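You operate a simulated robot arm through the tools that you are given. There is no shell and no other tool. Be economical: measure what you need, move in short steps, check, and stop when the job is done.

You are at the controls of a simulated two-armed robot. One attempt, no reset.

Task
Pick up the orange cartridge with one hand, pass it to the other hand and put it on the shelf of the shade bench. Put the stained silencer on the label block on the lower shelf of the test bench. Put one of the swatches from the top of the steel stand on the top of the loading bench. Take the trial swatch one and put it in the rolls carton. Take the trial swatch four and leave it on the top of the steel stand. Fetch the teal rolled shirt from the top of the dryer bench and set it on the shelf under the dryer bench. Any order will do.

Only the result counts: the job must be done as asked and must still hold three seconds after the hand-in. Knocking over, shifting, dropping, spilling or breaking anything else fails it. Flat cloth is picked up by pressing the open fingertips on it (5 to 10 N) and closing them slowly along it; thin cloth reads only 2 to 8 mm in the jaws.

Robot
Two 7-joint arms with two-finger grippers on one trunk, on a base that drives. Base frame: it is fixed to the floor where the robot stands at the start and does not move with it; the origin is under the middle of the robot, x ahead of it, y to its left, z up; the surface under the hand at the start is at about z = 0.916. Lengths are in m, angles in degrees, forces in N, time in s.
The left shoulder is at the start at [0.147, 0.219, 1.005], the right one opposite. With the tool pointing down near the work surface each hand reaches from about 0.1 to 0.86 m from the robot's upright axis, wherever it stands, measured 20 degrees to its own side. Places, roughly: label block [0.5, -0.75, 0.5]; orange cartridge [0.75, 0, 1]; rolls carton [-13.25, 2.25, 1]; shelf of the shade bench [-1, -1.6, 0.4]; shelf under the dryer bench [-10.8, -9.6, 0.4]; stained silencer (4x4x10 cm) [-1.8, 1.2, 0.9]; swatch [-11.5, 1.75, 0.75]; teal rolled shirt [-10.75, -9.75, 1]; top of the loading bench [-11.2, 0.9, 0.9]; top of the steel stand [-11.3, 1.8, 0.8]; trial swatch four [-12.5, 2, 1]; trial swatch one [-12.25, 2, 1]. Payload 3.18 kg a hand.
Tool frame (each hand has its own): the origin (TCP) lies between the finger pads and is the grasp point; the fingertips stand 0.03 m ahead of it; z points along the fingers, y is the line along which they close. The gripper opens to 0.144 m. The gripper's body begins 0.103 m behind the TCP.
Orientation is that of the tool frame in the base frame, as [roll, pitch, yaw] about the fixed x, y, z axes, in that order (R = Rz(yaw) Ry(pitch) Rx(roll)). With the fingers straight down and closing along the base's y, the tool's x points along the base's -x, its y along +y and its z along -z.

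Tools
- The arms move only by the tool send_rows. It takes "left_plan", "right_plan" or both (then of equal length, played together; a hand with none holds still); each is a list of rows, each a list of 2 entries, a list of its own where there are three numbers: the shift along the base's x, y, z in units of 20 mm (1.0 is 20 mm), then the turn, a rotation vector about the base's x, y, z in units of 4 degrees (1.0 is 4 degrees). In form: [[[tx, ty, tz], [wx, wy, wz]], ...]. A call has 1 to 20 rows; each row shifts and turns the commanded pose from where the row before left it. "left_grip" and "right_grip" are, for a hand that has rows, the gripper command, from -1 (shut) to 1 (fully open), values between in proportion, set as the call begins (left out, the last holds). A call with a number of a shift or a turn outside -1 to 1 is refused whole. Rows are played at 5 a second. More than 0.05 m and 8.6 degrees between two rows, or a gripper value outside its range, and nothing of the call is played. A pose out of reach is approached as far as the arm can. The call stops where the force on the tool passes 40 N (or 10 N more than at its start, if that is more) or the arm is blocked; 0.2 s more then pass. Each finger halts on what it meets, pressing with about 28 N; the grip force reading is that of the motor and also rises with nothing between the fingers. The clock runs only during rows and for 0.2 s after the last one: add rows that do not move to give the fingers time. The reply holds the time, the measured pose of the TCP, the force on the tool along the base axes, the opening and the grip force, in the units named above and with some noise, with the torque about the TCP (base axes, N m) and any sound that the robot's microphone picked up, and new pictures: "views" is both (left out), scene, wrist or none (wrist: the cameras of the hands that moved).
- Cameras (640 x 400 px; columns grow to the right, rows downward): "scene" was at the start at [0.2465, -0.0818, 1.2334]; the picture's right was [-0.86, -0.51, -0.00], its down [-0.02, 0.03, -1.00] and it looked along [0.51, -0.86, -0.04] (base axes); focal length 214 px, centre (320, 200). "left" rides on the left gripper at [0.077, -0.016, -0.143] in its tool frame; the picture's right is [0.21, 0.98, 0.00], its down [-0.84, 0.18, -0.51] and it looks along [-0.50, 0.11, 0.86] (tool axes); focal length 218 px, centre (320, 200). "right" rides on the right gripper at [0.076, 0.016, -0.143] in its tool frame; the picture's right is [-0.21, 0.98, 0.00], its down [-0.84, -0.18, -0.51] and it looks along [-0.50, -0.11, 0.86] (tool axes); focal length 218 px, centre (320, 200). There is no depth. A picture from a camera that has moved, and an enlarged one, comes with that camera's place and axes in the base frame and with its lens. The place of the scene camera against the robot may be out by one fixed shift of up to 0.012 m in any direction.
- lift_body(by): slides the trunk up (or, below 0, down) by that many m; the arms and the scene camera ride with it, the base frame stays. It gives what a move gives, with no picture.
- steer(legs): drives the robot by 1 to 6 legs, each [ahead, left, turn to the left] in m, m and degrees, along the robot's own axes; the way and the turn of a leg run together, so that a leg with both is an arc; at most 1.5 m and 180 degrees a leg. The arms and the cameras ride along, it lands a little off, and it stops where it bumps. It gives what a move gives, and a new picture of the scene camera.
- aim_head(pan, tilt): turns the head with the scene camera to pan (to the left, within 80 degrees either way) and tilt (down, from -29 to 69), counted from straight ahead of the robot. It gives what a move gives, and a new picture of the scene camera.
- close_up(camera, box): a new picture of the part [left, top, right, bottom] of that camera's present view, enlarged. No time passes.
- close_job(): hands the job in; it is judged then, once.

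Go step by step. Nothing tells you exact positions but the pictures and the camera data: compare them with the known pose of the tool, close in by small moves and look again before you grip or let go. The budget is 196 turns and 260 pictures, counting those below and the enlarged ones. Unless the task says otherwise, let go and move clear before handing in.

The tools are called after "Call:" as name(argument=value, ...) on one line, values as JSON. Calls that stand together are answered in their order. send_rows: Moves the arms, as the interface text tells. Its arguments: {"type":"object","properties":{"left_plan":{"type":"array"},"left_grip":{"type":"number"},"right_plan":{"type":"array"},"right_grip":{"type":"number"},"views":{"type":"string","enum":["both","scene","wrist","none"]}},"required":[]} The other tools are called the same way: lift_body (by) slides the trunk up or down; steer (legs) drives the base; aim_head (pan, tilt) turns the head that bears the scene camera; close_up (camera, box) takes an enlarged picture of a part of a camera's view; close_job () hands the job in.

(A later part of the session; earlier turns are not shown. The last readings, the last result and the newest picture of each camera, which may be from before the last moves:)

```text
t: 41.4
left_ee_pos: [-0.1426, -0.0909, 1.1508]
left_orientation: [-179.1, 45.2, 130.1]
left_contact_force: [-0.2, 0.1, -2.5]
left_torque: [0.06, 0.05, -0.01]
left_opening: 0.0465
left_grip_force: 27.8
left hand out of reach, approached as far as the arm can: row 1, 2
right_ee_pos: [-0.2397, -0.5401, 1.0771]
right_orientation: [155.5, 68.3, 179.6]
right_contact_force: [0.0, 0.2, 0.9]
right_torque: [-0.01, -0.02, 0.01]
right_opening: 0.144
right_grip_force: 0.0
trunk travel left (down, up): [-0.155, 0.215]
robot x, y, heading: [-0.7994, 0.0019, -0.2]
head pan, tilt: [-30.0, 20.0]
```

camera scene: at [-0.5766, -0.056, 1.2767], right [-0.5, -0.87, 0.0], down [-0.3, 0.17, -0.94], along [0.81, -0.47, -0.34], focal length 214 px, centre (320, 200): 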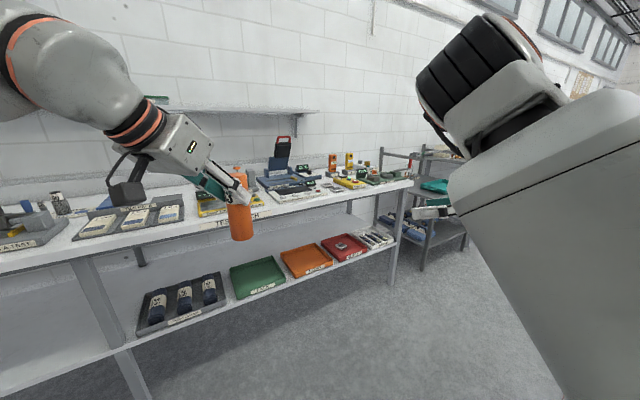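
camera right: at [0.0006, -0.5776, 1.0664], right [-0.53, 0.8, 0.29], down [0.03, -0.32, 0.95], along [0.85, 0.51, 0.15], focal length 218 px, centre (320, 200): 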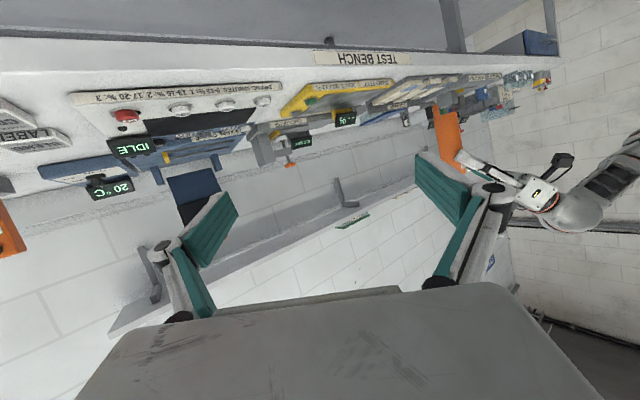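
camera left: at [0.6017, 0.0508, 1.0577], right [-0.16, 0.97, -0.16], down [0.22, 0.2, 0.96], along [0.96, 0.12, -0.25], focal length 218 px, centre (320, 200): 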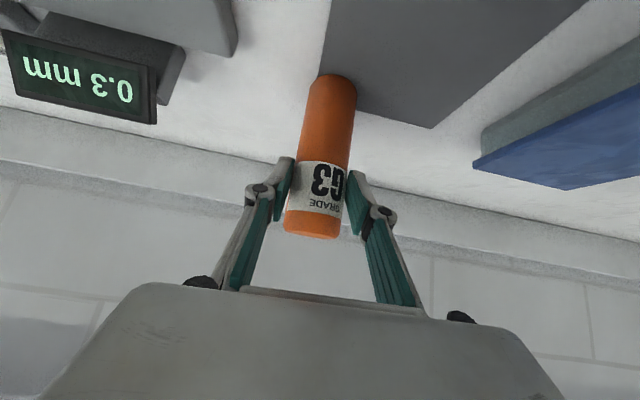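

I'll now bring the left hand to a more extended point ahead, and the right hand to an extended pose with +45° yaw.

Call:
send_rows(left_plan=[[[0.61, 0.86, -0.25], [0, 0, 0.43]], [[0.61, 0.86, -0.25], [0, 0, 0.43]], [[0.61, 0.86, -0.25], [0, 0, 0.43]], [[0.61, 0.86, -0.25], [0, 0, 0.43]], [[0.61, 0.86, -0.25], [0, 0, 0.43]], [[0.61, 0.86, -0.25], [0, 0, 0.43]], [[0.61, 0.86, -0.25], [0, 0, 0.43]], [[0.61, 0.86, -0.25], [0, 0, 0.43]], [[0.61, 0.86, -0.25], [0, 0, 0.43]], [[0.61, 0.86, -0.25], [0, 0, 0.43]], [[0.61, 0.86, -0.25], [0, 0, 0.43]], [[0.61, 0.86, -0.25], [0, 0, 0.43]], [[0.61, 0.86, -0.25], [0, 0, 0.43]], [[0.61, 0.86, -0.25], [0, 0, 0.43]]], right_plan=[[[0.9, 0, -0.1], [0, 0, 0]], [[0.9, 0, -0.1], [0, 0, 0]], [[0.9, 0, -0.1], [-0.21, 0, 0.47]], [[0.9, 0.3, -0.1], [-0.21, 0, 0.47]], [[0.9, 0.3, -0.1], [-0.21, 0, 0.47]], [[0.9, 0.3, -0.1], [-0.21, 0, 0.47]], [[0.9, 0.3, -0.1], [-0.21, 0, 0.47]], [[0.9, 0.3, -0.1], [-0.21, 0, 0.47]], [[0.9, 0.3, -0.1], [-0.21, 0, 0.47]], [[0.9, 0.3, -0.1], [-0.21, 0, 0.47]], [[0.2, 0.3, 0], [-0.21, 0, 0.47]], [[0.2, 0.3, 0], [-0.21, 0, 0.47]], [[0, 0.3, 0], [-0.21, 0, 0.47]], [[0, 0.3, 0], [-0.21, 0, 0.47]]], views="both")

```text
t: 44.4
left_ee_pos: [0.0285, 0.1506, 1.0805]
left_orientation: [-179.3, 45.2, 154.4]
left_contact_force: [-0.7, 0.2, -2.6]
left_torque: [-0.02, 0.03, -0.03]
left_opening: 0.0463
left_grip_force: 28.4
right_ee_pos: [-0.0528, -0.4742, 1.0568]
right_orientation: [179.2, 64.5, -136.1]
right_contact_force: [-1.0, 0.8, -0.3]
right_torque: [0.03, 0.0, 0.01]
right_opening: 0.144
right_grip_force: 0.0
trunk travel left (down, up): [-0.155, 0.215]
robot x, y, heading: [-0.7969, 0.0018, -0.0]
head pan, tilt: [-30.0, 20.0]
camera scene: at [-0.5757, -0.0554, 1.2765], right [-0.5, -0.87, 0.0], down [-0.3, 0.17, -0.94], along [0.81, -0.47, -0.34], focal length 214 px, centre (320, 200)
camera right: at [-0.1797, -0.5758, 1.049], right [-0.62, 0.76, 0.19], down [0.06, -0.2, 0.98], along [0.78, 0.62, 0.08], focal length 218 px, centre (320, 200)
camera left: at [-0.1182, 0.2048, 1.1258], right [0.3, 0.94, -0.16], down [0.29, 0.07, 0.95], along [0.91, -0.33, -0.25], focal length 218 px, centre (320, 200)
```

scene: 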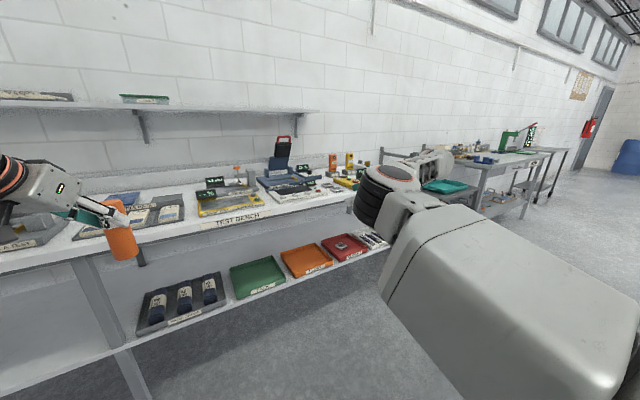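
right: 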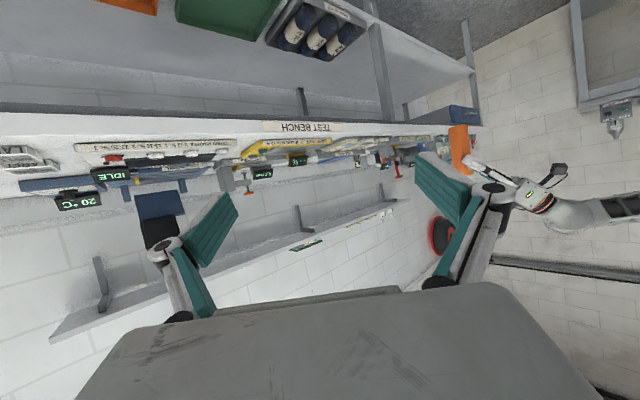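
left: 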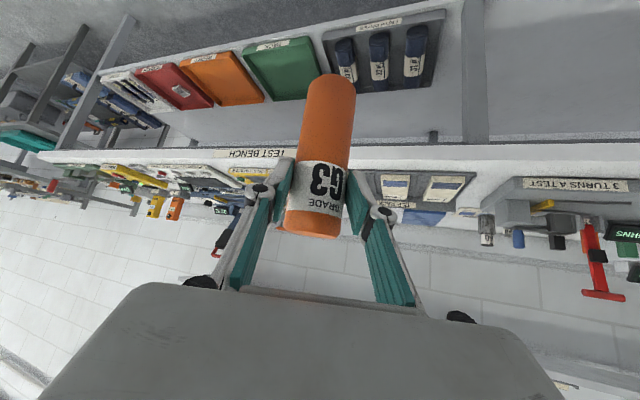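

Both are in good pose. I'll bring them together.

Call:
send_rows(left_plan=[[[0.1, -0.83, 0], [0, 0, -0.4]], [[0.1, -0.83, 0], [0, 0, -0.4]], [[0.1, -0.83, 0], [0, 0, -0.4]], [[0.1, -0.83, 0], [0, 0, -0.4]], [[0.1, -0.83, 0], [0, 0, -0.4]], [[0.1, -0.83, 0], [0, 0, -0.4]], [[0.1, -0.83, 0], [0, 0, -0.4]], [[0.1, -0.83, 0], [0, 0, -0.4]], [[0.1, -0.83, 0], [0, 0, -0.4]], [[0.1, -0.83, 0], [0, 0, -0.4]], [[0.1, -0.83, 0], [0, 0, -0.4]], [[0.1, -0.83, 0], [0, 0, -0.4]]], right_plan=[[[0.3, 0.8, 0], [0, 0, 0]], [[0.3, 0.8, 0], [0, 0, 0]], [[0.3, 0.8, 0], [0, 0, 0]], [[0.3, 0.8, 0], [0, 0, 0]], [[0, 0.8, 0], [0, 0, 0]], [[0, 0.8, 0], [0, 0, 0]], [[0, 0.8, 0], [0, 0, 0]], [[0, 0.8, 0], [0, 0, 0]], [[0, 0.8, 0], [0, 0, 0]], [[0, 0.8, 0], [0, 0, 0]], [[0, 0.8, 0], [0, 0, 0]], [[0, 0.8, 0], [0, 0, 0]]], views="scene")

```text
t: 45.5
left_ee_pos: [0.0261, 0.1486, 1.0808]
left_orientation: [-179.3, 45.2, 154.3]
left_contact_force: [0.5, -0.6, -2.6]
left_torque: [0.01, 0.02, 0.01]
left_opening: 0.0463
left_grip_force: 27.9
left hand out of reach, approached as far as the arm can: row 1, 2, 3, 4, 5
right_ee_pos: [-0.0374, -0.4452, 1.0201]
right_orientation: [154.5, 69.2, -162.7]
right_contact_force: [1.0, -0.2, 0.1]
right_torque: [-0.01, 0.0, -0.03]
right_opening: 0.144
right_grip_force: 0.2
trunk travel left (down, up): [-0.155, 0.215]
robot x, y, heading: [-0.7977, -0.0019, 0.0]
head pan, tilt: [-30.0, 20.0]
stopped in row 5 (right hand): the arm was blocked; the commanded pose is now the measured one
camera scene: at [-0.5762, -0.0564, 1.2766], right [-0.5, -0.87, 0.0], down [-0.3, 0.17, -0.94], along [0.81, -0.47, -0.34], focal length 214 px, centre (320, 200)
```

scene: 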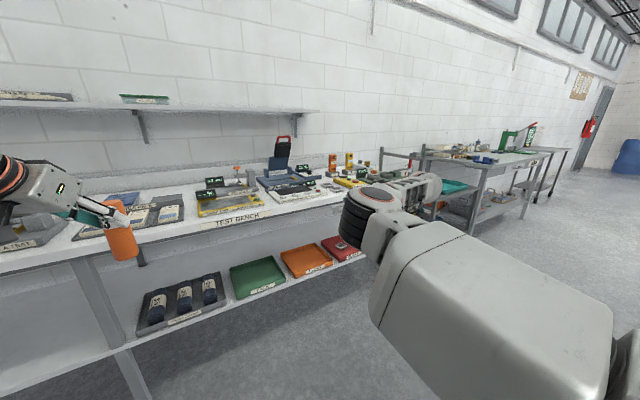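

The right elbow is folded inward, which causes the wrist limits. In this free space I'll point the hand down and pull it in, so the elbow swings up and outward.

Call:
send_rows(right_plan=[[[-0.8, 0, 0.4], [-0.48, 0.95, -0.445]], [[-0.8, 0, 0.4], [-0.48, 0.95, -0.445]], [[-0.8, 0, 0.4], [-0.48, 0.95, -0.445]], [[-0.8, 0, 0.4], [-0.48, 0.95, -0.445]], [[-0.8, 0, 0.4], [-0.48, 0.95, -0.445]], [[-0.8, 0, 0.4], [-0.48, 0.95, -0.445]], [[-0.8, 0, 0.4], [-0.48, 0.95, -0.445]], [[-0.8, 0, 0.4], [-0.48, 0.95, -0.445]], [[-0.8, 0, 0.4], [-0.48, 0.95, -0.445]], [[-0.8, 0, 0.4], [-0.48, 0.95, -0.445]], [[-0.8, 0, 0.4], [-0.48, 0.95, -0.445]], [[-0.8, 0, 0.4], [-0.48, 0.95, -0.445]], [[-0.8, 0, 0.4], [-0.48, 0.95, -0.445]], [[-0.8, 0, 0.4], [-0.48, 0.95, -0.445]], [[-0.8, 0, 0.4], [-0.48, 0.95, -0.445]], [[-0.8, 0, 0.4], [-0.48, 0.95, -0.445]], [[-0.8, 0, 0.4], [-0.48, 0.95, -0.445]]], views="scene")

```text
t: 46.5
left_ee_pos: [0.0271, 0.1487, 1.0815]
left_orientation: [-179.2, 45.2, 154.4]
left_contact_force: [1.1, -0.3, -2.0]
left_torque: [0.0, 0.05, 0.02]
left_opening: 0.0461
left_grip_force: 27.8
right_ee_pos: [-0.127, -0.526, 1.0301]
right_orientation: [155.5, 52.8, -176.2]
right_contact_force: [-0.4, 0.3, 0.7]
right_torque: [-0.01, -0.01, -0.02]
right_opening: 0.144
right_grip_force: 0.0
trunk travel left (down, up): [-0.155, 0.215]
robot x, y, heading: [-0.8008, -0.0018, 0.0]
head pan, tilt: [-30.0, 20.0]
stopped in row 4 (right hand): the arm was blocked; the commanded pose is now the measured one
camera scene: at [-0.5765, -0.0561, 1.2767], right [-0.5, -0.87, 0.0], down [-0.3, 0.17, -0.94], along [0.81, -0.47, -0.34], focal length 214 px, centre (320, 200)
```

scene: 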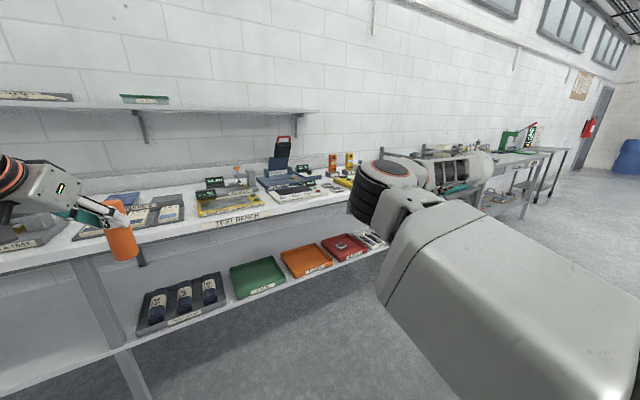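

I'll move the hand outward first and then yaw it strongly left there, which should force the elbow up and out.

Call:
send_rows(right_plan=[[[-0.4, -1, 0.35], [0, 0, 0]], [[-0.4, -1, 0.35], [0, 0, 0]], [[-0.4, -1, 0.35], [0, 0, 0]], [[-0.4, -1, 0.35], [0, 0, 0]], [[-0.4, -1, 0.35], [0, 0, 0]], [[-0.4, -1, 0.35], [0, 0, 0]], [[-0.4, -1, 0.35], [0, 0, 0]], [[-0.4, -1, 0.35], [0, 0, 0]], [[0, -1, 0.35], [0, 0, 0.5]], [[0, -1, 0.35], [0, 0, 0.5]]], views="none")

Call:
send_rows(right_plan=[[[0, 0, 0], [-0.2, 0, 1]], [[0, 0, 0], [-0.2, 0, 1]], [[0, 0, 0], [-0.2, 0, 1]], [[0, 0, 0], [-0.2, 0, 1]], [[0, 0, 0], [-0.2, 0, 1]], [[0, 0, 0], [-0.2, 0, 1]], [[0, 0, 0], [-0.2, 0, 1]], [[0, 0, 0], [-0.2, 0, 1]], [[0, 0, 0], [-0.2, 0, 1]], [[0, 0, 0], [-0.2, 0, 1]]], views="scene")

```text
t: 48.7
left_ee_pos: [0.028, 0.1491, 1.0823]
left_orientation: [-179.3, 45.3, 154.3]
left_contact_force: [-0.1, 0.1, -2.3]
left_torque: [0.07, 0.1, 0.02]
left_opening: 0.0463
left_grip_force: 28.0
right_ee_pos: [-0.193, -0.7257, 1.1014]
right_orientation: [155.6, 52.8, -171.9]
right_contact_force: [-0.2, 0.3, -1.3]
right_torque: [-0.04, -0.04, 0.0]
right_opening: 0.1438
right_grip_force: 0.0
trunk travel left (down, up): [-0.155, 0.215]
robot x, y, heading: [-0.8001, -0.0031, -0.3]
head pan, tilt: [-30.0, 20.0]
```

```text
t: 50.9
left_ee_pos: [0.0282, 0.1499, 1.0805]
left_orientation: [-179.2, 45.2, 154.3]
left_contact_force: [-0.5, 0.4, -2.1]
left_torque: [0.01, 0.04, 0.03]
left_opening: 0.0459
left_grip_force: 28.2
right_ee_pos: [-0.1911, -0.7263, 1.1009]
right_orientation: [158.3, 52.6, -161.8]
right_contact_force: [0.2, 0.1, -0.8]
right_torque: [0.01, 0.01, 0.01]
right_opening: 0.1437
right_grip_force: 0.0
right hand out of reach, approached as far as the arm can: row 3, 4, 5, 6, 7, 8, 9, 10
trunk travel left (down, up): [-0.155, 0.215]
robot x, y, heading: [-0.7978, -0.0008, 0.0]
head pan, tilt: [-30.0, 20.0]
camera scene: at [-0.5763, -0.0559, 1.2767], right [-0.5, -0.87, 0.0], down [-0.3, 0.17, -0.94], along [0.81, -0.47, -0.34], focal length 214 px, centre (320, 200)
```

scene: 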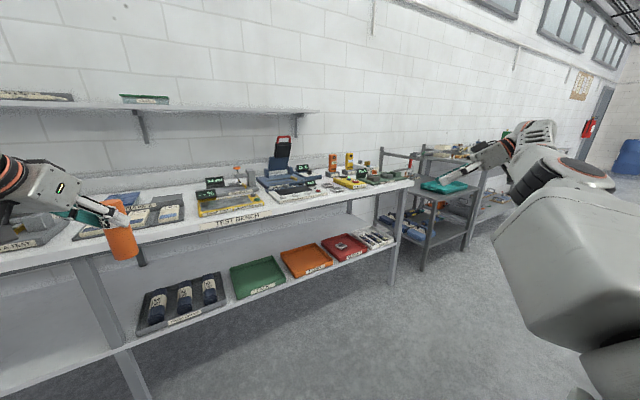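

The elbow now lies outside the hand. I'll move the hand inward with this orientation.

Call:
send_rows(right_plan=[[[0, 0.8, 0], [0, 0, 0]], [[0, 0.8, 0], [0, 0, 0]], [[0, 0.8, 0], [0, 0, 0]], [[0, 0.8, 0], [0, 0, 0]], [[0, 0.8, 0], [0, 0, 0]], [[0, 0.8, 0], [0, 0, 0]], [[0, 0.8, 0], [0, 0, 0]], [[0, 0.8, 0], [0, 0, 0]], [[0, 0.8, 0], [0, 0, 0]], [[0, 0.8, 0], [0, 0, 0]]], views="scene")

```text
t: 53.1
left_ee_pos: [0.0282, 0.1512, 1.0809]
left_orientation: [-179.3, 45.3, 154.4]
left_contact_force: [0.2, 0.3, -2.1]
left_torque: [-0.01, 0.01, 0.0]
left_opening: 0.0463
left_grip_force: 27.9
right_ee_pos: [-0.1915, -0.565, 1.1014]
right_orientation: [158.5, 52.5, -161.8]
right_contact_force: [0.2, -0.6, -0.6]
right_torque: [-0.01, 0.01, 0.0]
right_opening: 0.1442
right_grip_force: 0.0
trunk travel left (down, up): [-0.155, 0.215]
robot x, y, heading: [-0.7972, -0.0011, -0.3]
head pan, tilt: [-30.0, 20.0]
camera scene: at [-0.5764, -0.0553, 1.2768], right [-0.5, -0.87, 0.0], down [-0.3, 0.17, -0.94], along [0.81, -0.47, -0.34], focal length 214 px, centre (320, 200)
```

scene: 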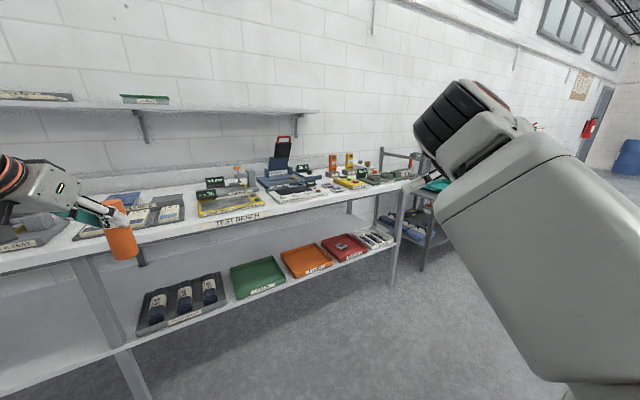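

Call:
send_rows(right_plan=[[[0, 0.8, 0.2], [0, 0, 0]], [[0, 0.8, 0.2], [0, 0, 0]], [[0, 0.8, 0.2], [0, 0, 0]], [[0, 0.8, 0.2], [0, 0, 0]], [[0, 0.8, 0.2], [0, 0, 0]], [[0, 0.8, 0.2], [0, 0, 0]], [[0, 0.8, 0.2], [0, 0, 0]], [[0, 0.8, 0.2], [0, 0, 0]], [[0, 0.8, 0.2], [0, 0, 0]], [[0, 0.8, 0.2], [0, 0, 0]]], views="scene")

```text
t: 54.8
left_ee_pos: [0.0272, 0.1496, 1.08]
left_orientation: [-179.1, 45.2, 154.3]
left_contact_force: [0.8, 0.0, -2.5]
left_torque: [0.04, 0.02, 0.0]
left_opening: 0.0462
left_grip_force: 28.0
right_ee_pos: [-0.2164, -0.5172, 1.1114]
right_orientation: [150.0, 53.1, -176.6]
right_contact_force: [-0.2, 0.6, 0.1]
right_torque: [-0.03, -0.01, 0.02]
right_opening: 0.1439
right_grip_force: 0.0
trunk travel left (down, up): [-0.155, 0.215]
robot x, y, heading: [-0.8017, -0.0011, -0.0]
head pan, tilt: [-30.0, 20.0]
stopped in row 8 (right hand): the arm was blocked; the commanded pose is now the measured one
camera scene: at [-0.5764, -0.0563, 1.2767], right [-0.5, -0.87, 0.0], down [-0.3, 0.17, -0.94], along [0.81, -0.47, -0.34], focal length 214 px, centre (320, 200)
```

scene: 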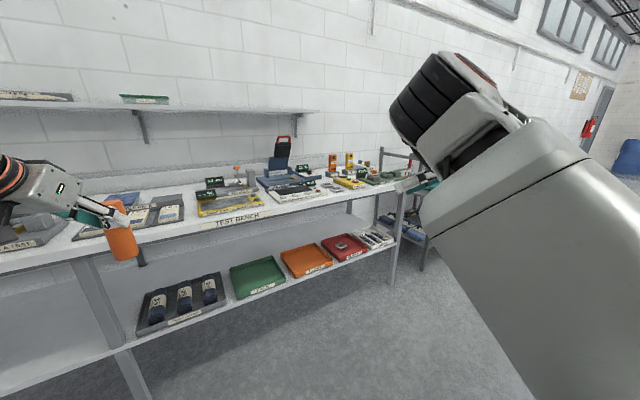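

I'll try another way round: move out again, point the hand down there with the elbow outside, then come in.

Call:
send_rows(right_plan=[[[0, -1, 0], [0, 0, 0]], [[0, -1, 0], [0, 0, 0]], [[0, -1, 0], [0, 0, 0]], [[0, -1, 0], [-0.8, 0.8, 0.2]], [[0, -1, 0], [-0.8, 0.8, 0.2]], [[0, -1, 0], [-0.8, 0.8, 0.2]], [[-0.3, -1, 0], [-0.8, 0.8, 0.2]], [[-0.3, -1, 0], [-0.8, 0.8, 0.2]], [[-0.3, -1, 0], [-0.8, 0.8, 0.2]], [[-0.3, -1, 0], [-0.8, 0.8, 0.2]], [[-0.3, 0, 0], [-0.8, 0.8, 0.2]], [[-0.3, 0, 0], [-0.8, 0.8, 0.2]], [[-0.3, 0, 0], [-0.8, 0.8, 0.2]], [[-0.3, 0, 0], [-0.8, 0.8, 0.2]], [[-0.3, 0, 0], [-0.8, 0.8, 0.2]], [[-0.3, 0, 0], [-0.8, 0.8, 0.2]]], views="none")

Call:
aim_head(pan=-60, tilt=20)

```text
t: 58.2
left_ee_pos: [0.0272, 0.149, 1.08]
left_orientation: [-179.1, 45.4, 154.4]
left_contact_force: [0.6, -0.4, -1.1]
left_torque: [0.0, 0.04, 0.0]
left_opening: 0.0461
left_grip_force: 27.9
right_ee_pos: [-0.2767, -0.7142, 1.1133]
right_orientation: [179.7, -0.1, -149.5]
right_contact_force: [-0.1, 0.0, 0.1]
right_torque: [-0.01, -0.03, 0.02]
right_opening: 0.144
right_grip_force: 0.0
trunk travel left (down, up): [-0.155, 0.215]
robot x, y, heading: [-0.8014, -0.001, 0.1]
head pan, tilt: [-30.0, 20.0]
```

```text
t: 59.2
left_ee_pos: [0.0278, 0.1495, 1.0794]
left_orientation: [-179.3, 45.3, 154.3]
left_contact_force: [0.5, 0.2, -2.7]
left_torque: [0.01, 0.08, 0.0]
left_opening: 0.0462
left_grip_force: 27.9
right_ee_pos: [-0.2759, -0.7146, 1.1124]
right_orientation: [179.7, -0.1, -149.5]
right_contact_force: [0.7, -0.2, -0.1]
right_torque: [0.01, 0.01, -0.02]
right_opening: 0.1437
right_grip_force: 0.0
trunk travel left (down, up): [-0.155, 0.215]
robot x, y, heading: [-0.7993, -0.0024, -0.0]
head pan, tilt: [-60.0, 20.0]
camera scene: at [-0.6103, -0.09, 1.2767], right [-0.87, -0.5, 0.0], down [-0.17, 0.3, -0.94], along [0.47, -0.81, -0.34], focal length 214 px, centre (320, 200)
```

scene: 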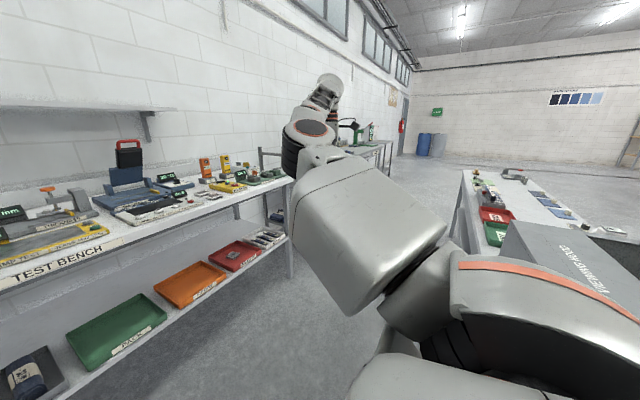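

Now I'll try moving inward with the hand pointing down.

Call:
send_rows(right_plan=[[[0, 1, 0], [0, 0, 0]], [[0, 1, 0], [0, 0, 0]], [[0, 1, 0], [0, 0, 0]], [[0, 1, 0], [0, 0, 0]], [[0, 1, 0], [0, 0, 0]], [[0, 1, 0], [0, 0, 0]], [[0, 1, 0], [0, 0, 0]], [[0, 1, 0], [0, 0, 0]], [[0, 1, 0], [0, 0, 0]], [[0, 1, 0], [0, 0, 0]], [[0, 1, 0], [0, 0, 0]], [[0, 1, 0], [0, 0, 0]], [[0, 1, 0], [0, 0, 0]], [[0, 1, 0], [0, 0, 0]], [[0, 1, 0], [0, 0, 0]], [[0, 1, 0], [0, 0, 0]], [[0, 1, 0], [0, 0, 0]], [[0, 1, 0], [0, 0, 0]]], views="scene")

```text
t: 60.8
left_ee_pos: [0.0264, 0.1493, 1.0797]
left_orientation: [-179.1, 45.2, 154.3]
left_contact_force: [0.5, 0.7, -2.1]
left_torque: [0.02, 0.05, 0.02]
left_opening: 0.0461
left_grip_force: 27.8
right_ee_pos: [-0.3239, -0.64, 1.086]
right_orientation: [175.7, 1.9, -158.2]
right_contact_force: [0.5, 0.3, 0.7]
right_torque: [0.04, 0.04, 0.01]
right_opening: 0.144
right_grip_force: 0.1
trunk travel left (down, up): [-0.155, 0.215]
robot x, y, heading: [-0.7985, -0.0039, -0.0]
head pan, tilt: [-60.0, 20.0]
stopped in row 8 (right hand): the arm was blocked; the commanded pose is now the measured one
camera scene: at [-0.6104, -0.0904, 1.2767], right [-0.87, -0.5, 0.0], down [-0.17, 0.3, -0.94], along [0.47, -0.81, -0.34], focal length 214 px, centre (320, 200)
```

scene: 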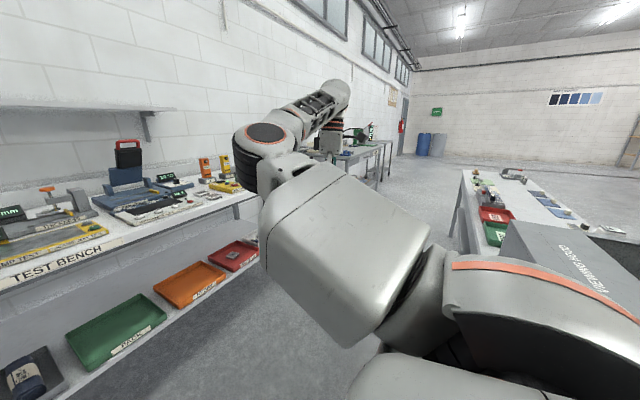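

The elbow keeps going inward. I'll try the low route: lower the hand at the side until the arm nearly hangs, then turn the tool forward so the elbow ends up below and outside.

Call:
send_rows(right_plan=[[[0, -0.2, -1], [0, 0, 0]], [[0, -0.2, -1], [0, 0, 0]], [[0, 0, -1], [0, 0, 0]], [[0, 0, -1], [0, 0, 0]], [[0, 0, -1], [0, 0, 0]], [[0, 0, -1], [0, 0, 0]], [[0, 0, -1], [0, 0, 0]], [[0, 0, -1], [0, 0, 0]], [[0, 0, -1], [0, 0, 0]], [[0, 0, -1], [0, 0, 0]], [[0, 0, -1], [0, 0, 0]], [[0, 0, -1], [0, 0, 0]], [[0, 0, -1], [0, 0, 0]], [[0, 0, -1], [0, 0, 0]], [[0, 0, -1], [0, 0, 0]], [[0, 0, -1], [0, 0, 0]], [[0, 0, -1], [0, 0, 0]], [[0, 0, -1], [0, 0, 0]], [[0, 0, -1], [0, 0, 0]], [[0, 0, -1], [0, 0, 0]]], views="none")

Call:
send_rows(right_plan=[[[0, 0, -1], [0, 0, 0]], [[0, 0, -1], [0, 0, 0]], [[0, 0, -1], [0, 0, 0]], [[0, 0, -1], [0, 0, 0]], [[0, 0, -1], [0, 0, 0]], [[0, 0, -1], [0, 0, 0]], [[0, 0, -1], [0, 0, 0]], [[0, 0, -1], [0, 0, 0]], [[0, 0, 0], [0, -1, 0]], [[0, 0, 0], [0, -1, 0]], [[0, 0, 0], [0, -1, 0]], [[0, 0, 0], [0, -1, 0]], [[0, 0, 0], [0, -1, 0]], [[0, 0, 0], [0, -1, 0]], [[0, 0, 0], [0, -1, 0]], [[0, 0, 0], [0, -1, 0]]], views="scene")

```text
t: 65.0
left_ee_pos: [0.0267, 0.1495, 1.0804]
left_orientation: [-179.2, 45.4, 154.3]
left_contact_force: [-0.3, -0.1, -2.1]
left_torque: [0.03, 0.03, -0.03]
left_opening: 0.0459
left_grip_force: 28.1
right_ee_pos: [-0.3218, -0.6459, 0.689]
right_orientation: [175.9, 1.8, -158.1]
right_contact_force: [0.5, -0.2, -0.3]
right_torque: [-0.01, 0.04, 0.0]
right_opening: 0.144
right_grip_force: 0.0
trunk travel left (down, up): [-0.155, 0.215]
robot x, y, heading: [-0.7997, -0.0026, 0.1]
head pan, tilt: [-60.0, 20.0]
```

```text
t: 68.4
left_ee_pos: [0.0273, 0.1489, 1.0802]
left_orientation: [-179.3, 45.3, 154.3]
left_contact_force: [-1.0, -1.0, -1.6]
left_torque: [0.06, 0.04, -0.01]
left_opening: 0.0461
left_grip_force: 27.9
right_ee_pos: [-0.3222, -0.6449, 0.5288]
right_orientation: [-170.6, 31.2, -154.0]
right_contact_force: [0.4, 0.2, 0.5]
right_torque: [-0.01, 0.0, 0.03]
right_opening: 0.1439
right_grip_force: 0.1
trunk travel left (down, up): [-0.155, 0.215]
robot x, y, heading: [-0.8012, 0.0005, 0.1]
head pan, tilt: [-60.0, 20.0]
camera scene: at [-0.6104, -0.0901, 1.2767], right [-0.87, -0.5, 0.0], down [-0.17, 0.3, -0.94], along [0.47, -0.81, -0.34], focal length 214 px, centre (320, 200)
```

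scene: 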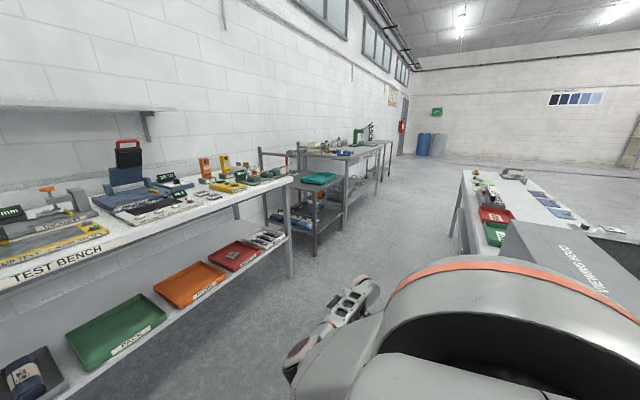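

The arm hangs well now with the elbow low. I'll turn the tool further forward and move it inward while low.

Call:
send_rows(right_plan=[[[0.3, 0.5, 0], [0, -0.9, 0.3]], [[0.3, 0.5, 0], [0, -0.9, 0.3]], [[0.3, 0.5, 0], [0, -0.9, 0.3]], [[0.3, 0.5, 0], [0, -0.9, 0.3]], [[0.3, 0.5, 0], [0, -0.9, 0.3]], [[0.3, 0.5, 0], [0, -0.9, 0.3]], [[0.3, 0.5, 0], [0, -0.9, 0.3]], [[0.3, 0.5, 0], [0, -0.9, 0.3]], [[0.3, 0.5, 0], [0, 0, 0.5]], [[0.3, 0.5, 0], [0, 0, 0.5]], [[0.3, 0.5, 0], [0, 0, 0.5]], [[0.3, 0.5, 0], [0, 0, 0.5]]], views="none")

Call:
aim_head(pan=-45, tilt=50)

```text
t: 71.0
left_ee_pos: [0.0275, 0.1494, 1.0808]
left_orientation: [-179.2, 45.3, 154.3]
left_contact_force: [-0.9, 0.7, -1.9]
left_torque: [0.02, 0.04, -0.02]
left_opening: 0.046
left_grip_force: 28.0
right_ee_pos: [-0.247, -0.5417, 0.5397]
right_orientation: [-143.6, 53.9, -118.7]
right_contact_force: [0.8, 0.6, -0.2]
right_torque: [0.0, -0.01, 0.02]
right_opening: 0.1441
right_grip_force: 0.0
trunk travel left (down, up): [-0.155, 0.215]
robot x, y, heading: [-0.7956, -0.0008, 0.0]
head pan, tilt: [-60.0, 20.0]
```

```text
t: 71.9
left_ee_pos: [0.028, 0.1501, 1.0817]
left_orientation: [-179.2, 45.3, 154.3]
left_contact_force: [-0.5, 0.0, -1.7]
left_torque: [0.03, 0.04, 0.01]
left_opening: 0.0458
left_grip_force: 28.1
right_ee_pos: [-0.2461, -0.5435, 0.5399]
right_orientation: [-143.6, 53.9, -118.8]
right_contact_force: [0.3, -1.0, -0.5]
right_torque: [-0.03, -0.01, 0.01]
right_opening: 0.1439
right_grip_force: 0.0
trunk travel left (down, up): [-0.155, 0.215]
robot x, y, heading: [-0.7981, -0.0019, -0.2]
head pan, tilt: [-45.0, 50.0]
camera scene: at [-0.6025, -0.0639, 1.2312], right [-0.71, -0.71, 0.0], down [-0.54, 0.54, -0.64], along [0.45, -0.46, -0.77], focal length 214 px, centre (320, 200)
```

scene: 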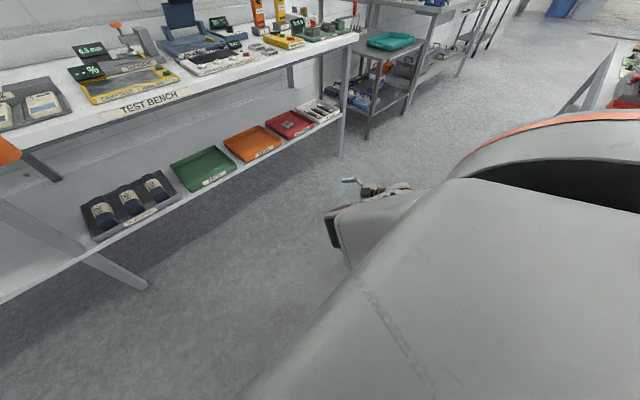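

Call:
send_rows(right_plan=[[[0.5, 0.8, 0], [0, 0, 0]], [[0.5, 0.8, 0], [0, 0, 0]], [[0.5, 0.8, 0], [0, 0, 0]], [[0.5, 0.8, 0], [0, 0, 0]], [[0.5, 0.8, 0], [0, 0, 0]], [[0.5, 0.8, 0], [0, 0, 0]], [[0.5, 0.8, 0], [0, 0, 0]], [[0.5, 0.8, 0], [0, 0, 0]], [[0.5, 0.8, 0], [0, 0, 0]], [[0.5, 0.8, 0], [0, 0, 0]], [[0.5, 0.8, 0], [0, 0, 0]], [[0.5, 0.8, 0], [0, 0, 0]], [[0.5, 0.8, 0], [0, 0, 0]], [[0.5, 0.8, 0], [0, 0, 0]], [[0.5, 0.8, 0], [0, 0, 0]], [[0.5, 0.8, 0], [0, 0, 0]]], views="scene")

```text
t: 74.1
left_ee_pos: [0.0263, 0.1511, 1.0806]
left_orientation: [-179.2, 45.2, 154.5]
left_contact_force: [0.5, -0.2, -1.6]
left_torque: [0.04, 0.06, -0.01]
left_opening: 0.0459
left_grip_force: 27.8
right_ee_pos: [-0.1714, -0.485, 0.5422]
right_orientation: [-141.6, 49.4, -122.4]
right_contact_force: [0.5, -0.4, -0.3]
right_torque: [0.0, 0.0, 0.03]
right_opening: 0.1439
right_grip_force: 0.0
trunk travel left (down, up): [-0.155, 0.215]
robot x, y, heading: [-0.7983, -0.0008, -0.3]
head pan, tilt: [-45.0, 50.0]
stopped in row 10 (right hand): the arm was blocked; the commanded pose is now the measured one
camera scene: at [-0.6025, -0.0639, 1.2311], right [-0.71, -0.71, 0.0], down [-0.54, 0.54, -0.64], along [0.45, -0.45, -0.77], focal length 214 px, centre (320, 200)
```

scene: 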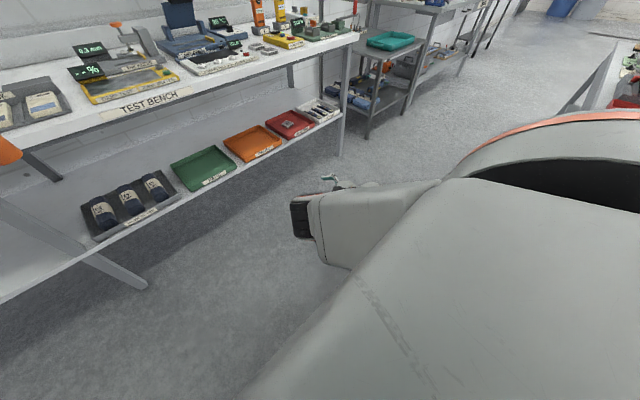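

I'll straighten the arm forward; near straight, turning the tool about the arm's axis should roll the elbow over.

Call:
send_rows(right_plan=[[[1, 0, 0], [0, 0, 0]], [[1, 0, 0], [0, 0, 0]], [[1, 0.2, 0], [0, 0, -0.3]], [[1, 0.2, 0], [0, 0, -0.3]], [[1, 0.4, 0], [0, 0, -0.3]], [[1, 0.4, 0], [0, 0, -0.3]], [[1, 0.6, 0], [0, 0, -0.3]], [[1, 0.6, 0], [0, 0, -0.3]], [[1, 0.6, 0], [0, 0, -0.3]], [[1, 0.6, 0], [0, 0, -0.3]], [[0.5, 0.6, 0], [0, 0, -0.3]]], views="scene")

```text
t: 76.5
left_ee_pos: [0.0268, 0.1504, 1.0816]
left_orientation: [-179.2, 45.3, 154.2]
left_contact_force: [0.7, -0.3, -2.5]
left_torque: [0.04, 0.02, -0.01]
left_opening: 0.0461
left_grip_force: 27.6
right_ee_pos: [0.0403, -0.3992, 0.5418]
right_orientation: [-141.7, 49.4, -133.0]
right_contact_force: [0.5, 1.0, -0.2]
right_torque: [-0.01, -0.02, 0.01]
right_opening: 0.144
right_grip_force: 0.0
trunk travel left (down, up): [-0.155, 0.215]
robot x, y, heading: [-0.7966, -0.002, -0.0]
head pan, tilt: [-45.0, 50.0]
camera scene: at [-0.6026, -0.0638, 1.2311], right [-0.71, -0.71, 0.0], down [-0.54, 0.54, -0.64], along [0.45, -0.45, -0.77], focal length 214 px, centre (320, 200)
```

scene: 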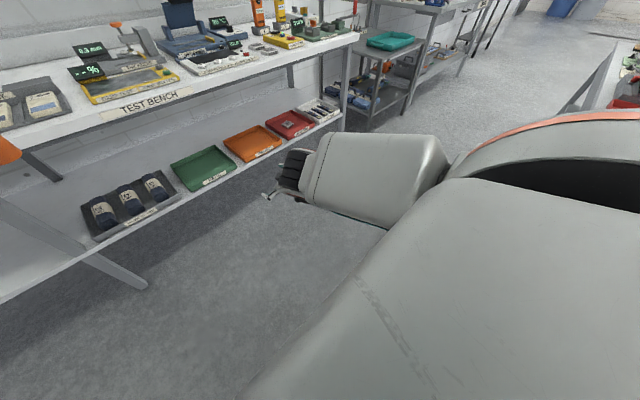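

Call:
send_rows(right_plan=[[[0, 0.3, 0], [-0.85, 0.1, 0.5]], [[0, 0.3, 0], [-0.85, 0.1, 0.5]], [[0, 0.3, 0], [-0.85, 0.1, 0.5]], [[0, 0.3, 0], [-0.85, 0.1, 0.5]], [[0, 0.3, 0], [-0.85, 0.1, 0.5]], [[0, 0.3, 0], [-0.85, 0.1, 0.5]], [[0, 0.3, 0], [-0.85, 0.1, 0.5]], [[0, 0.3, 0], [-0.85, 0.1, 0.5]], [[0, 0.3, 0], [-0.85, 0.1, 0.5]], [[0, 0.3, 0], [-0.85, 0.1, 0.5]], [[0, 0.3, 0], [-0.85, 0.1, 0.5]], [[0, 0.3, 0], [-0.85, 0.1, 0.5]], [[0, 0.3, 0], [-0.85, 0.1, 0.5]], [[0, 0.3, 0], [-0.85, 0.1, 0.5]]], views="scene")

```text
t: 79.7
left_ee_pos: [0.0278, 0.1481, 1.0814]
left_orientation: [-179.2, 45.1, 154.4]
left_contact_force: [0.3, 0.3, -2.4]
left_torque: [0.04, 0.05, 0.01]
left_opening: 0.0461
left_grip_force: 28.3
right_ee_pos: [-0.1102, -0.4461, 0.5535]
right_orientation: [-128.6, 1.6, -103.7]
right_contact_force: [-0.3, 0.2, -1.1]
right_torque: [-0.01, -0.02, 0.01]
right_opening: 0.144
right_grip_force: 0.1
right hand out of reach, approached as far as the arm can: row 8, 9, 10, 11, 12, 13, 14
trunk travel left (down, up): [-0.155, 0.215]
robot x, y, heading: [-0.7952, -0.0003, -0.1]
head pan, tilt: [-45.0, 50.0]
stopped in row 14 (right hand): the arm was blocked; the commanded pose is now the measured one
camera scene: at [-0.6024, -0.0642, 1.231], right [-0.71, -0.71, 0.0], down [-0.54, 0.54, -0.64], along [0.45, -0.45, -0.77], focal length 214 px, centre (320, 200)
```

scene: 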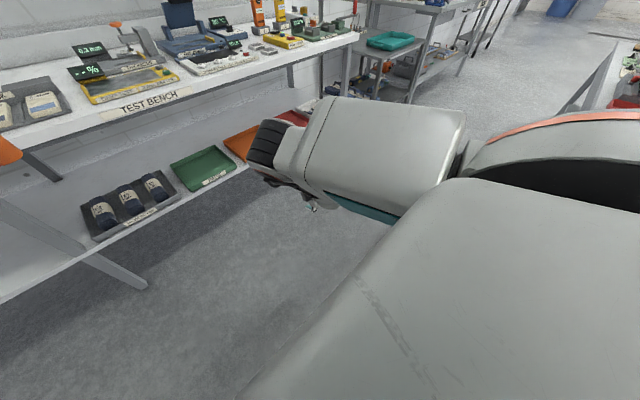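

The elbow is now above the hand. I'll move the hand inward from here.

Call:
send_rows(right_plan=[[[0, 1, 0], [0, 0, 0]], [[0, 1, 0], [0, 0, 0]], [[0, 1, 0], [0, 0, 0]], [[0, 1, 0], [0, 0, 0]], [[0, 1, 0], [0, 0, 0]], [[0, 1, 0], [0, 0, 0]], [[0, 1, 0], [0, 0, 0]], [[0, 1, 0], [0, 0, 0]], [[0, 1, 0], [0, 0, 0]], [[0, 1, 0], [0, 0, 0]], [[0, 1, 0], [0, 0, 0]], [[0, 1, 0], [0, 0, 0]]], views="scene")

```text
t: 82.2
left_ee_pos: [0.0268, 0.1501, 1.081]
left_orientation: [-179.2, 45.3, 154.3]
left_contact_force: [-0.7, 0.2, -2.1]
left_torque: [0.01, 0.03, -0.02]
left_opening: 0.046
left_grip_force: 28.2
right_ee_pos: [-0.1101, -0.4456, 0.5553]
right_orientation: [-128.4, 1.6, -103.7]
right_contact_force: [-0.1, 0.1, 0.0]
right_torque: [0.01, 0.01, 0.0]
right_opening: 0.1441
right_grip_force: 0.1
right hand out of reach, approached as far as the arm can: row 1, 2, 3, 4, 5, 6, 7, 8, 9, 10, 11, 12
trunk travel left (down, up): [-0.155, 0.215]
robot x, y, heading: [-0.797, 0.0002, -0.4]
head pan, tilt: [-45.0, 50.0]
camera scene: at [-0.6025, -0.0639, 1.2311], right [-0.71, -0.71, 0.0], down [-0.54, 0.54, -0.64], along [0.45, -0.45, -0.77], focal length 214 px, centre (320, 200)
```

scene: 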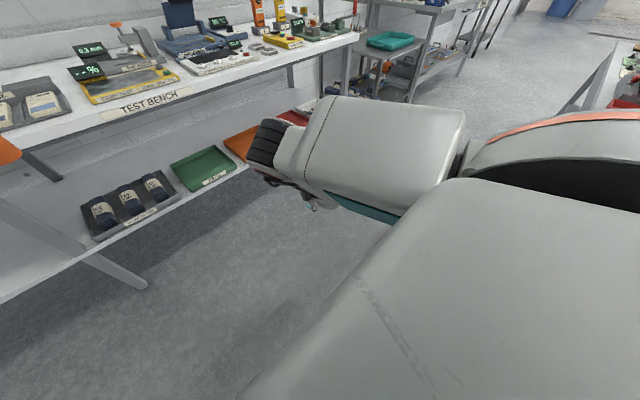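

I'll point the tool down in this state first and then move inward.

Call:
send_rows(right_plan=[[[0, 0, 0], [0.2, 1, 0]], [[0, 0, 0], [0.2, 1, 0]], [[0, 0, 0], [0.2, 1, 0]], [[0, 0, 0], [0.2, 1, 0]], [[0, 0, 0], [0.2, 1, 0]], [[0, 0, 0], [0.2, 1, 0]], [[0, 0, 0], [0.2, 1, 0]], [[0, 0, 0], [0.2, 1, 0]], [[0, 0, 0], [0.2, 1, 0]], [[0, 0, 0], [0.2, 1, 0]]], views="none")

Call:
send_rows(right_plan=[[[0, 1, 0], [0, 0, 0]], [[0, 1, 0], [0, 0, 0]], [[0, 1, 0], [0, 0, 0]], [[0, 1, 0], [0, 0, 0]], [[0, 1, 0], [0, 0, 0]], [[0, 1, 0], [0, 0, 0]], [[0, 1, 0], [0, 0, 0]], [[0, 1, 0], [0, 0, 0]], [[0, 1, 0], [0, 0, 0]], [[0, 1, 0], [0, 0, 0]], [[0, 1, 0], [0, 0, 0]], [[0, 1, 0], [0, 0, 0]]], views="scene")

```text
t: 84.5
left_ee_pos: [0.0283, 0.1493, 1.0812]
left_orientation: [-179.2, 45.4, 154.3]
left_contact_force: [0.4, 0.7, -1.4]
left_torque: [0.0, 0.03, -0.04]
left_opening: 0.0459
left_grip_force: 28.1
right_ee_pos: [-0.108, -0.4614, 0.5626]
right_orientation: [-168.6, 0.7, -106.3]
right_contact_force: [-0.1, -0.6, 0.0]
right_torque: [-0.01, -0.02, -0.01]
right_opening: 0.1441
right_grip_force: 0.0
trunk travel left (down, up): [-0.155, 0.215]
robot x, y, heading: [-0.7999, -0.004, 0.1]
head pan, tilt: [-45.0, 50.0]
```

```text
t: 85.4
left_ee_pos: [0.0276, 0.1497, 1.0807]
left_orientation: [-179.2, 45.2, 154.3]
left_contact_force: [-0.4, 0.5, -1.6]
left_torque: [0.03, 0.05, 0.01]
left_opening: 0.0459
left_grip_force: 28.3
right_ee_pos: [-0.1273, -0.4759, 0.5618]
right_orientation: [-168.2, -3.3, -111.6]
right_contact_force: [-0.3, -0.1, 0.9]
right_torque: [-0.02, 0.01, 0.0]
right_opening: 0.1439
right_grip_force: 0.1
trunk travel left (down, up): [-0.155, 0.215]
robot x, y, heading: [-0.7977, -0.0071, 0.1]
head pan, tilt: [-45.0, 50.0]
stopped in row 4 (right hand): the arm was blocked; the commanded pose is now the measured one
camera scene: at [-0.6025, -0.064, 1.2311], right [-0.71, -0.71, 0.0], down [-0.54, 0.54, -0.64], along [0.45, -0.45, -0.77], focal length 214 px, centre (320, 200)
```

scene: 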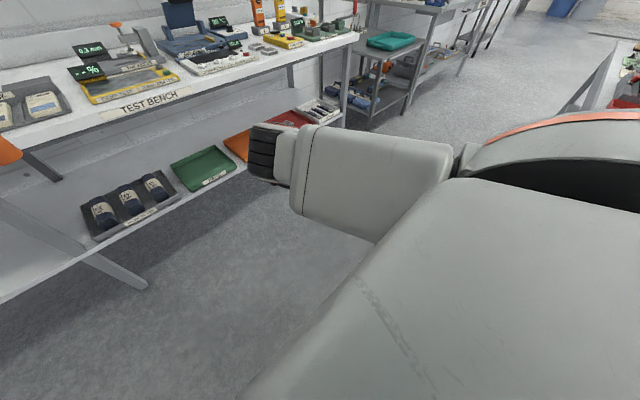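

That side seems to be the upper-arm roll limit. The other way round is with the forearm up, so I'll raise the hand outside first while undoing the roll.

Call:
send_rows(right_plan=[[[0, -0.5, 1], [0, 0, -0.85]], [[0, -0.5, 1], [0, 0, -0.85]], [[0, -0.5, 1], [0, 0, -0.85]], [[0, -0.5, 1], [0, 0, -0.85]], [[0, -0.5, 1], [0, 0, -0.85]], [[0, -0.5, 1], [0, 0, -0.85]], [[0, -0.5, 1], [0, 0, -0.85]], [[0, -0.5, 1], [0, 0, -0.85]], [[0, -0.5, 1], [0, 0, -0.85]], [[0, -0.5, 1], [0, 0, -0.85]], [[0, -0.5, 1], [0, 0, -0.85]], [[0, -0.5, 1], [0, 0, -0.85]], [[0, -0.5, 1], [0, 0, -0.85]], [[0, -0.5, 1], [0, 0, -0.85]], [[0, -0.5, 1], [0, 0, -0.85]], [[0, -0.5, 1], [0, 0, -0.85]], [[0, -0.5, 1], [0, 0, -0.85]], [[0, -0.5, 1], [0, 0, -0.85]], [[0, -0.5, 1], [0, 0, -0.85]], [[0, -0.5, 1], [0, 0, -0.85]]], views="none")

Call:
send_rows(right_plan=[[[0, 0, 1], [0, -0.9, 0]], [[0, 0, 1], [0, -0.9, 0]], [[0, 0, 1], [0, -0.9, 0]], [[0, 0, 1], [0, -0.9, 0]], [[0, 0, 1], [0, -0.9, 0]], [[0, 0, 1], [0, -0.9, 0]], [[0, 0, 1], [0, -0.9, 0]], [[0, 0, 1], [0, -0.9, 0]], [[0, 0, 1], [0, -0.9, 0]], [[0, 0, 1], [0, -0.9, 0]], [[0, 0, 1], [0, -0.9, 0]], [[0, 0, 1], [0, -0.9, 0]], [[0, 0, 1], [0, -0.9, 0]], [[0, 0, 1], [0, -0.9, 0]], [[0, 0, 1], [0, -0.9, 0]], [[0, 0, 1], [0, -0.9, 0]], [[0, 0, 1], [0, -0.9, 0]], [[0, 0, 1], [0, -0.9, 0]], [[0, 0, 1], [0, -0.9, 0]], [[0, 0, 1], [0, -0.9, 0]]], views="none")

Call:
aim_head(pan=-50, tilt=0)

```text
t: 89.6
left_ee_pos: [0.0271, 0.1505, 1.081]
left_orientation: [-179.3, 45.3, 154.2]
left_contact_force: [-0.5, -0.7, -1.6]
left_torque: [0.03, 0.01, 0.02]
left_opening: 0.046
left_grip_force: 28.2
right_ee_pos: [-0.1263, -0.6759, 0.9633]
right_orientation: [-168.2, -3.3, -179.5]
right_contact_force: [0.3, 0.1, -0.1]
right_torque: [0.01, 0.0, 0.0]
right_opening: 0.144
right_grip_force: 0.0
trunk travel left (down, up): [-0.155, 0.215]
robot x, y, heading: [-0.7976, -0.0019, 0.2]
head pan, tilt: [-45.0, 50.0]
```

```text
t: 93.8
left_ee_pos: [0.0274, 0.1494, 1.0822]
left_orientation: [-179.2, 45.3, 154.3]
left_contact_force: [-0.3, -0.5, -1.1]
left_torque: [0.03, 0.0, 0.01]
left_opening: 0.0458
left_grip_force: 28.2
right_ee_pos: [-0.1259, -0.6744, 1.3642]
right_orientation: [-166.8, 68.8, -178.4]
right_contact_force: [-1.1, 0.0, -0.9]
right_torque: [0.05, 0.01, 0.03]
right_opening: 0.1441
right_grip_force: 0.1
trunk travel left (down, up): [-0.155, 0.215]
robot x, y, heading: [-0.8004, -0.0009, -0.0]
head pan, tilt: [-45.0, 50.0]
```

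```text
t: 95.0
left_ee_pos: [0.0282, 0.1492, 1.0818]
left_orientation: [-179.1, 45.3, 154.3]
left_contact_force: [0.6, 0.5, -1.6]
left_torque: [0.01, 0.01, 0.0]
left_opening: 0.046
left_grip_force: 28.4
right_ee_pos: [-0.1254, -0.6746, 1.364]
right_orientation: [-166.7, 68.6, -178.5]
right_contact_force: [-0.4, 0.2, -0.1]
right_torque: [-0.01, -0.01, -0.04]
right_opening: 0.1441
right_grip_force: 0.1
trunk travel left (down, up): [-0.155, 0.215]
robot x, y, heading: [-0.7966, -0.0007, 0.2]
head pan, tilt: [-50.0, 0.0]
camera scene: at [-0.599, -0.0783, 1.3089], right [-0.77, -0.64, 0.0], down [0.0, 0.0, -1.0], along [0.64, -0.77, 0.0], focal length 214 px, centre (320, 200)
```

scene: 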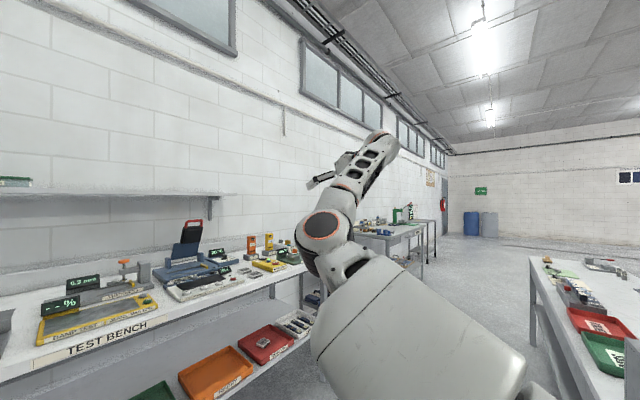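

The forearm now points up. I'll move the hand inward at this height.

Call:
send_rows(right_plan=[[[-0.2, 0.8, 0.3], [0, 0, 0]], [[-0.2, 0.8, 0.3], [0, 0, 0]], [[-0.2, 0.8, 0.3], [0, 0, 0]], [[-0.2, 0.8, 0.3], [0, 0, 0]], [[-0.2, 0.8, 0.3], [0, 0, 0]], [[-0.2, 0.8, 0.3], [0, 0, 0]], [[-0.2, 0.8, 0], [0, 0, 0]], [[-0.2, 0.8, 0], [0, 0, 0]], [[-0.2, 0.8, 0], [0, 0, 0]], [[-0.2, 0.8, 0], [0, 0, 0]], [[-0.2, 0.8, 0], [0, 0, 0]], [[-0.2, 0.8, 0], [0, 0, 0]], [[-0.2, 0.8, 0], [0, 0, 0]], [[-0.2, 0.8, 0], [0, 0, 0]]], views="scene")

```text
t: 98.2
left_ee_pos: [0.0271, 0.1484, 1.0787]
left_orientation: [-179.3, 45.2, 154.5]
left_contact_force: [1.1, -0.2, -2.1]
left_torque: [0.0, 0.05, 0.0]
left_opening: 0.046
left_grip_force: 28.3
right_ee_pos: [-0.2044, -0.5263, 1.388]
right_orientation: [-173.5, 68.3, 168.1]
right_contact_force: [0.6, 0.0, 0.0]
right_torque: [0.02, 0.0, 0.02]
right_opening: 0.1438
right_grip_force: 0.1
trunk travel left (down, up): [-0.155, 0.215]
robot x, y, heading: [-0.7962, -0.0065, 0.2]
head pan, tilt: [-50.0, 0.0]
stopped in row 14 (right hand): the arm was blocked; the commanded pose is now the measured one
camera scene: at [-0.599, -0.0787, 1.3089], right [-0.77, -0.64, 0.0], down [0.0, 0.0, -1.0], along [0.64, -0.77, 0.0], focal length 214 px, centre (320, 200)
```

scene: 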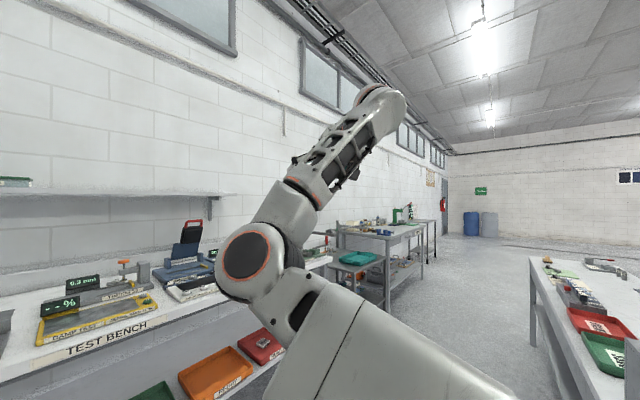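

I'll yaw the tool to the right with the tip fixed, which moves the wrist inward and should stand the forearm upright.

Call:
send_rows(right_plan=[[[0, 0, 0], [0, 0, -1]], [[0, 0, 0], [0, 0, -1]], [[0, 0, 0], [0, 0, -1]], [[0, 0, 0], [0, 0, -1]], [[0, 0, 0], [0, 0, -1]], [[0, 0, 0], [0, 0, -1]], [[0, 0, 0], [0, 0, -1]], [[0, 0, 0], [0, 0, -1]], [[0, 0, 0], [0, 0, -1]], [[0, 0, 0], [0, 0, -1]], [[0, 0, 0], [0, 0, -1]], [[0, 0, 0], [0, 0, -1]], [[0, 0, 0], [0, 0, -1]], [[0, 0, 0], [0, 0, -1]], [[0, 0, 0], [0, 0, -1]]], views="scene")

```text
t: 101.4
left_ee_pos: [0.0266, 0.1492, 1.0808]
left_orientation: [-179.3, 45.3, 154.4]
left_contact_force: [0.6, -0.1, -1.9]
left_torque: [0.02, 0.06, 0.04]
left_opening: 0.0459
left_grip_force: 27.8
right_ee_pos: [-0.203, -0.5231, 1.3895]
right_orientation: [-173.8, 68.5, 108.1]
right_contact_force: [0.7, -1.0, -0.7]
right_torque: [-0.04, 0.0, -0.02]
right_opening: 0.1439
right_grip_force: 0.0
trunk travel left (down, up): [-0.155, 0.215]
robot x, y, heading: [-0.7965, -0.0026, -0.0]
head pan, tilt: [-50.0, 0.0]
camera scene: at [-0.5989, -0.0783, 1.3089], right [-0.77, -0.64, 0.0], down [0.0, 0.0, -1.0], along [0.64, -0.77, 0.0], focal length 214 px, centre (320, 200)
```

scene: 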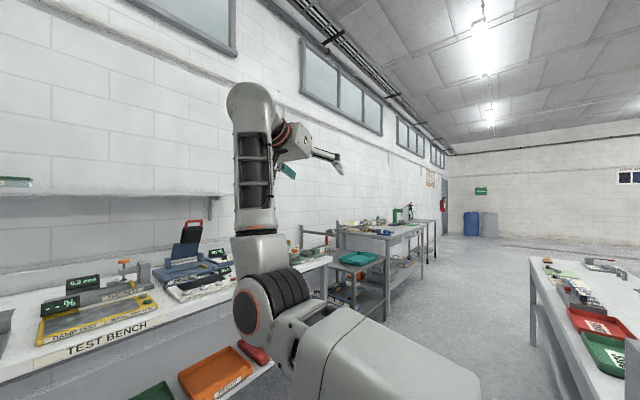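

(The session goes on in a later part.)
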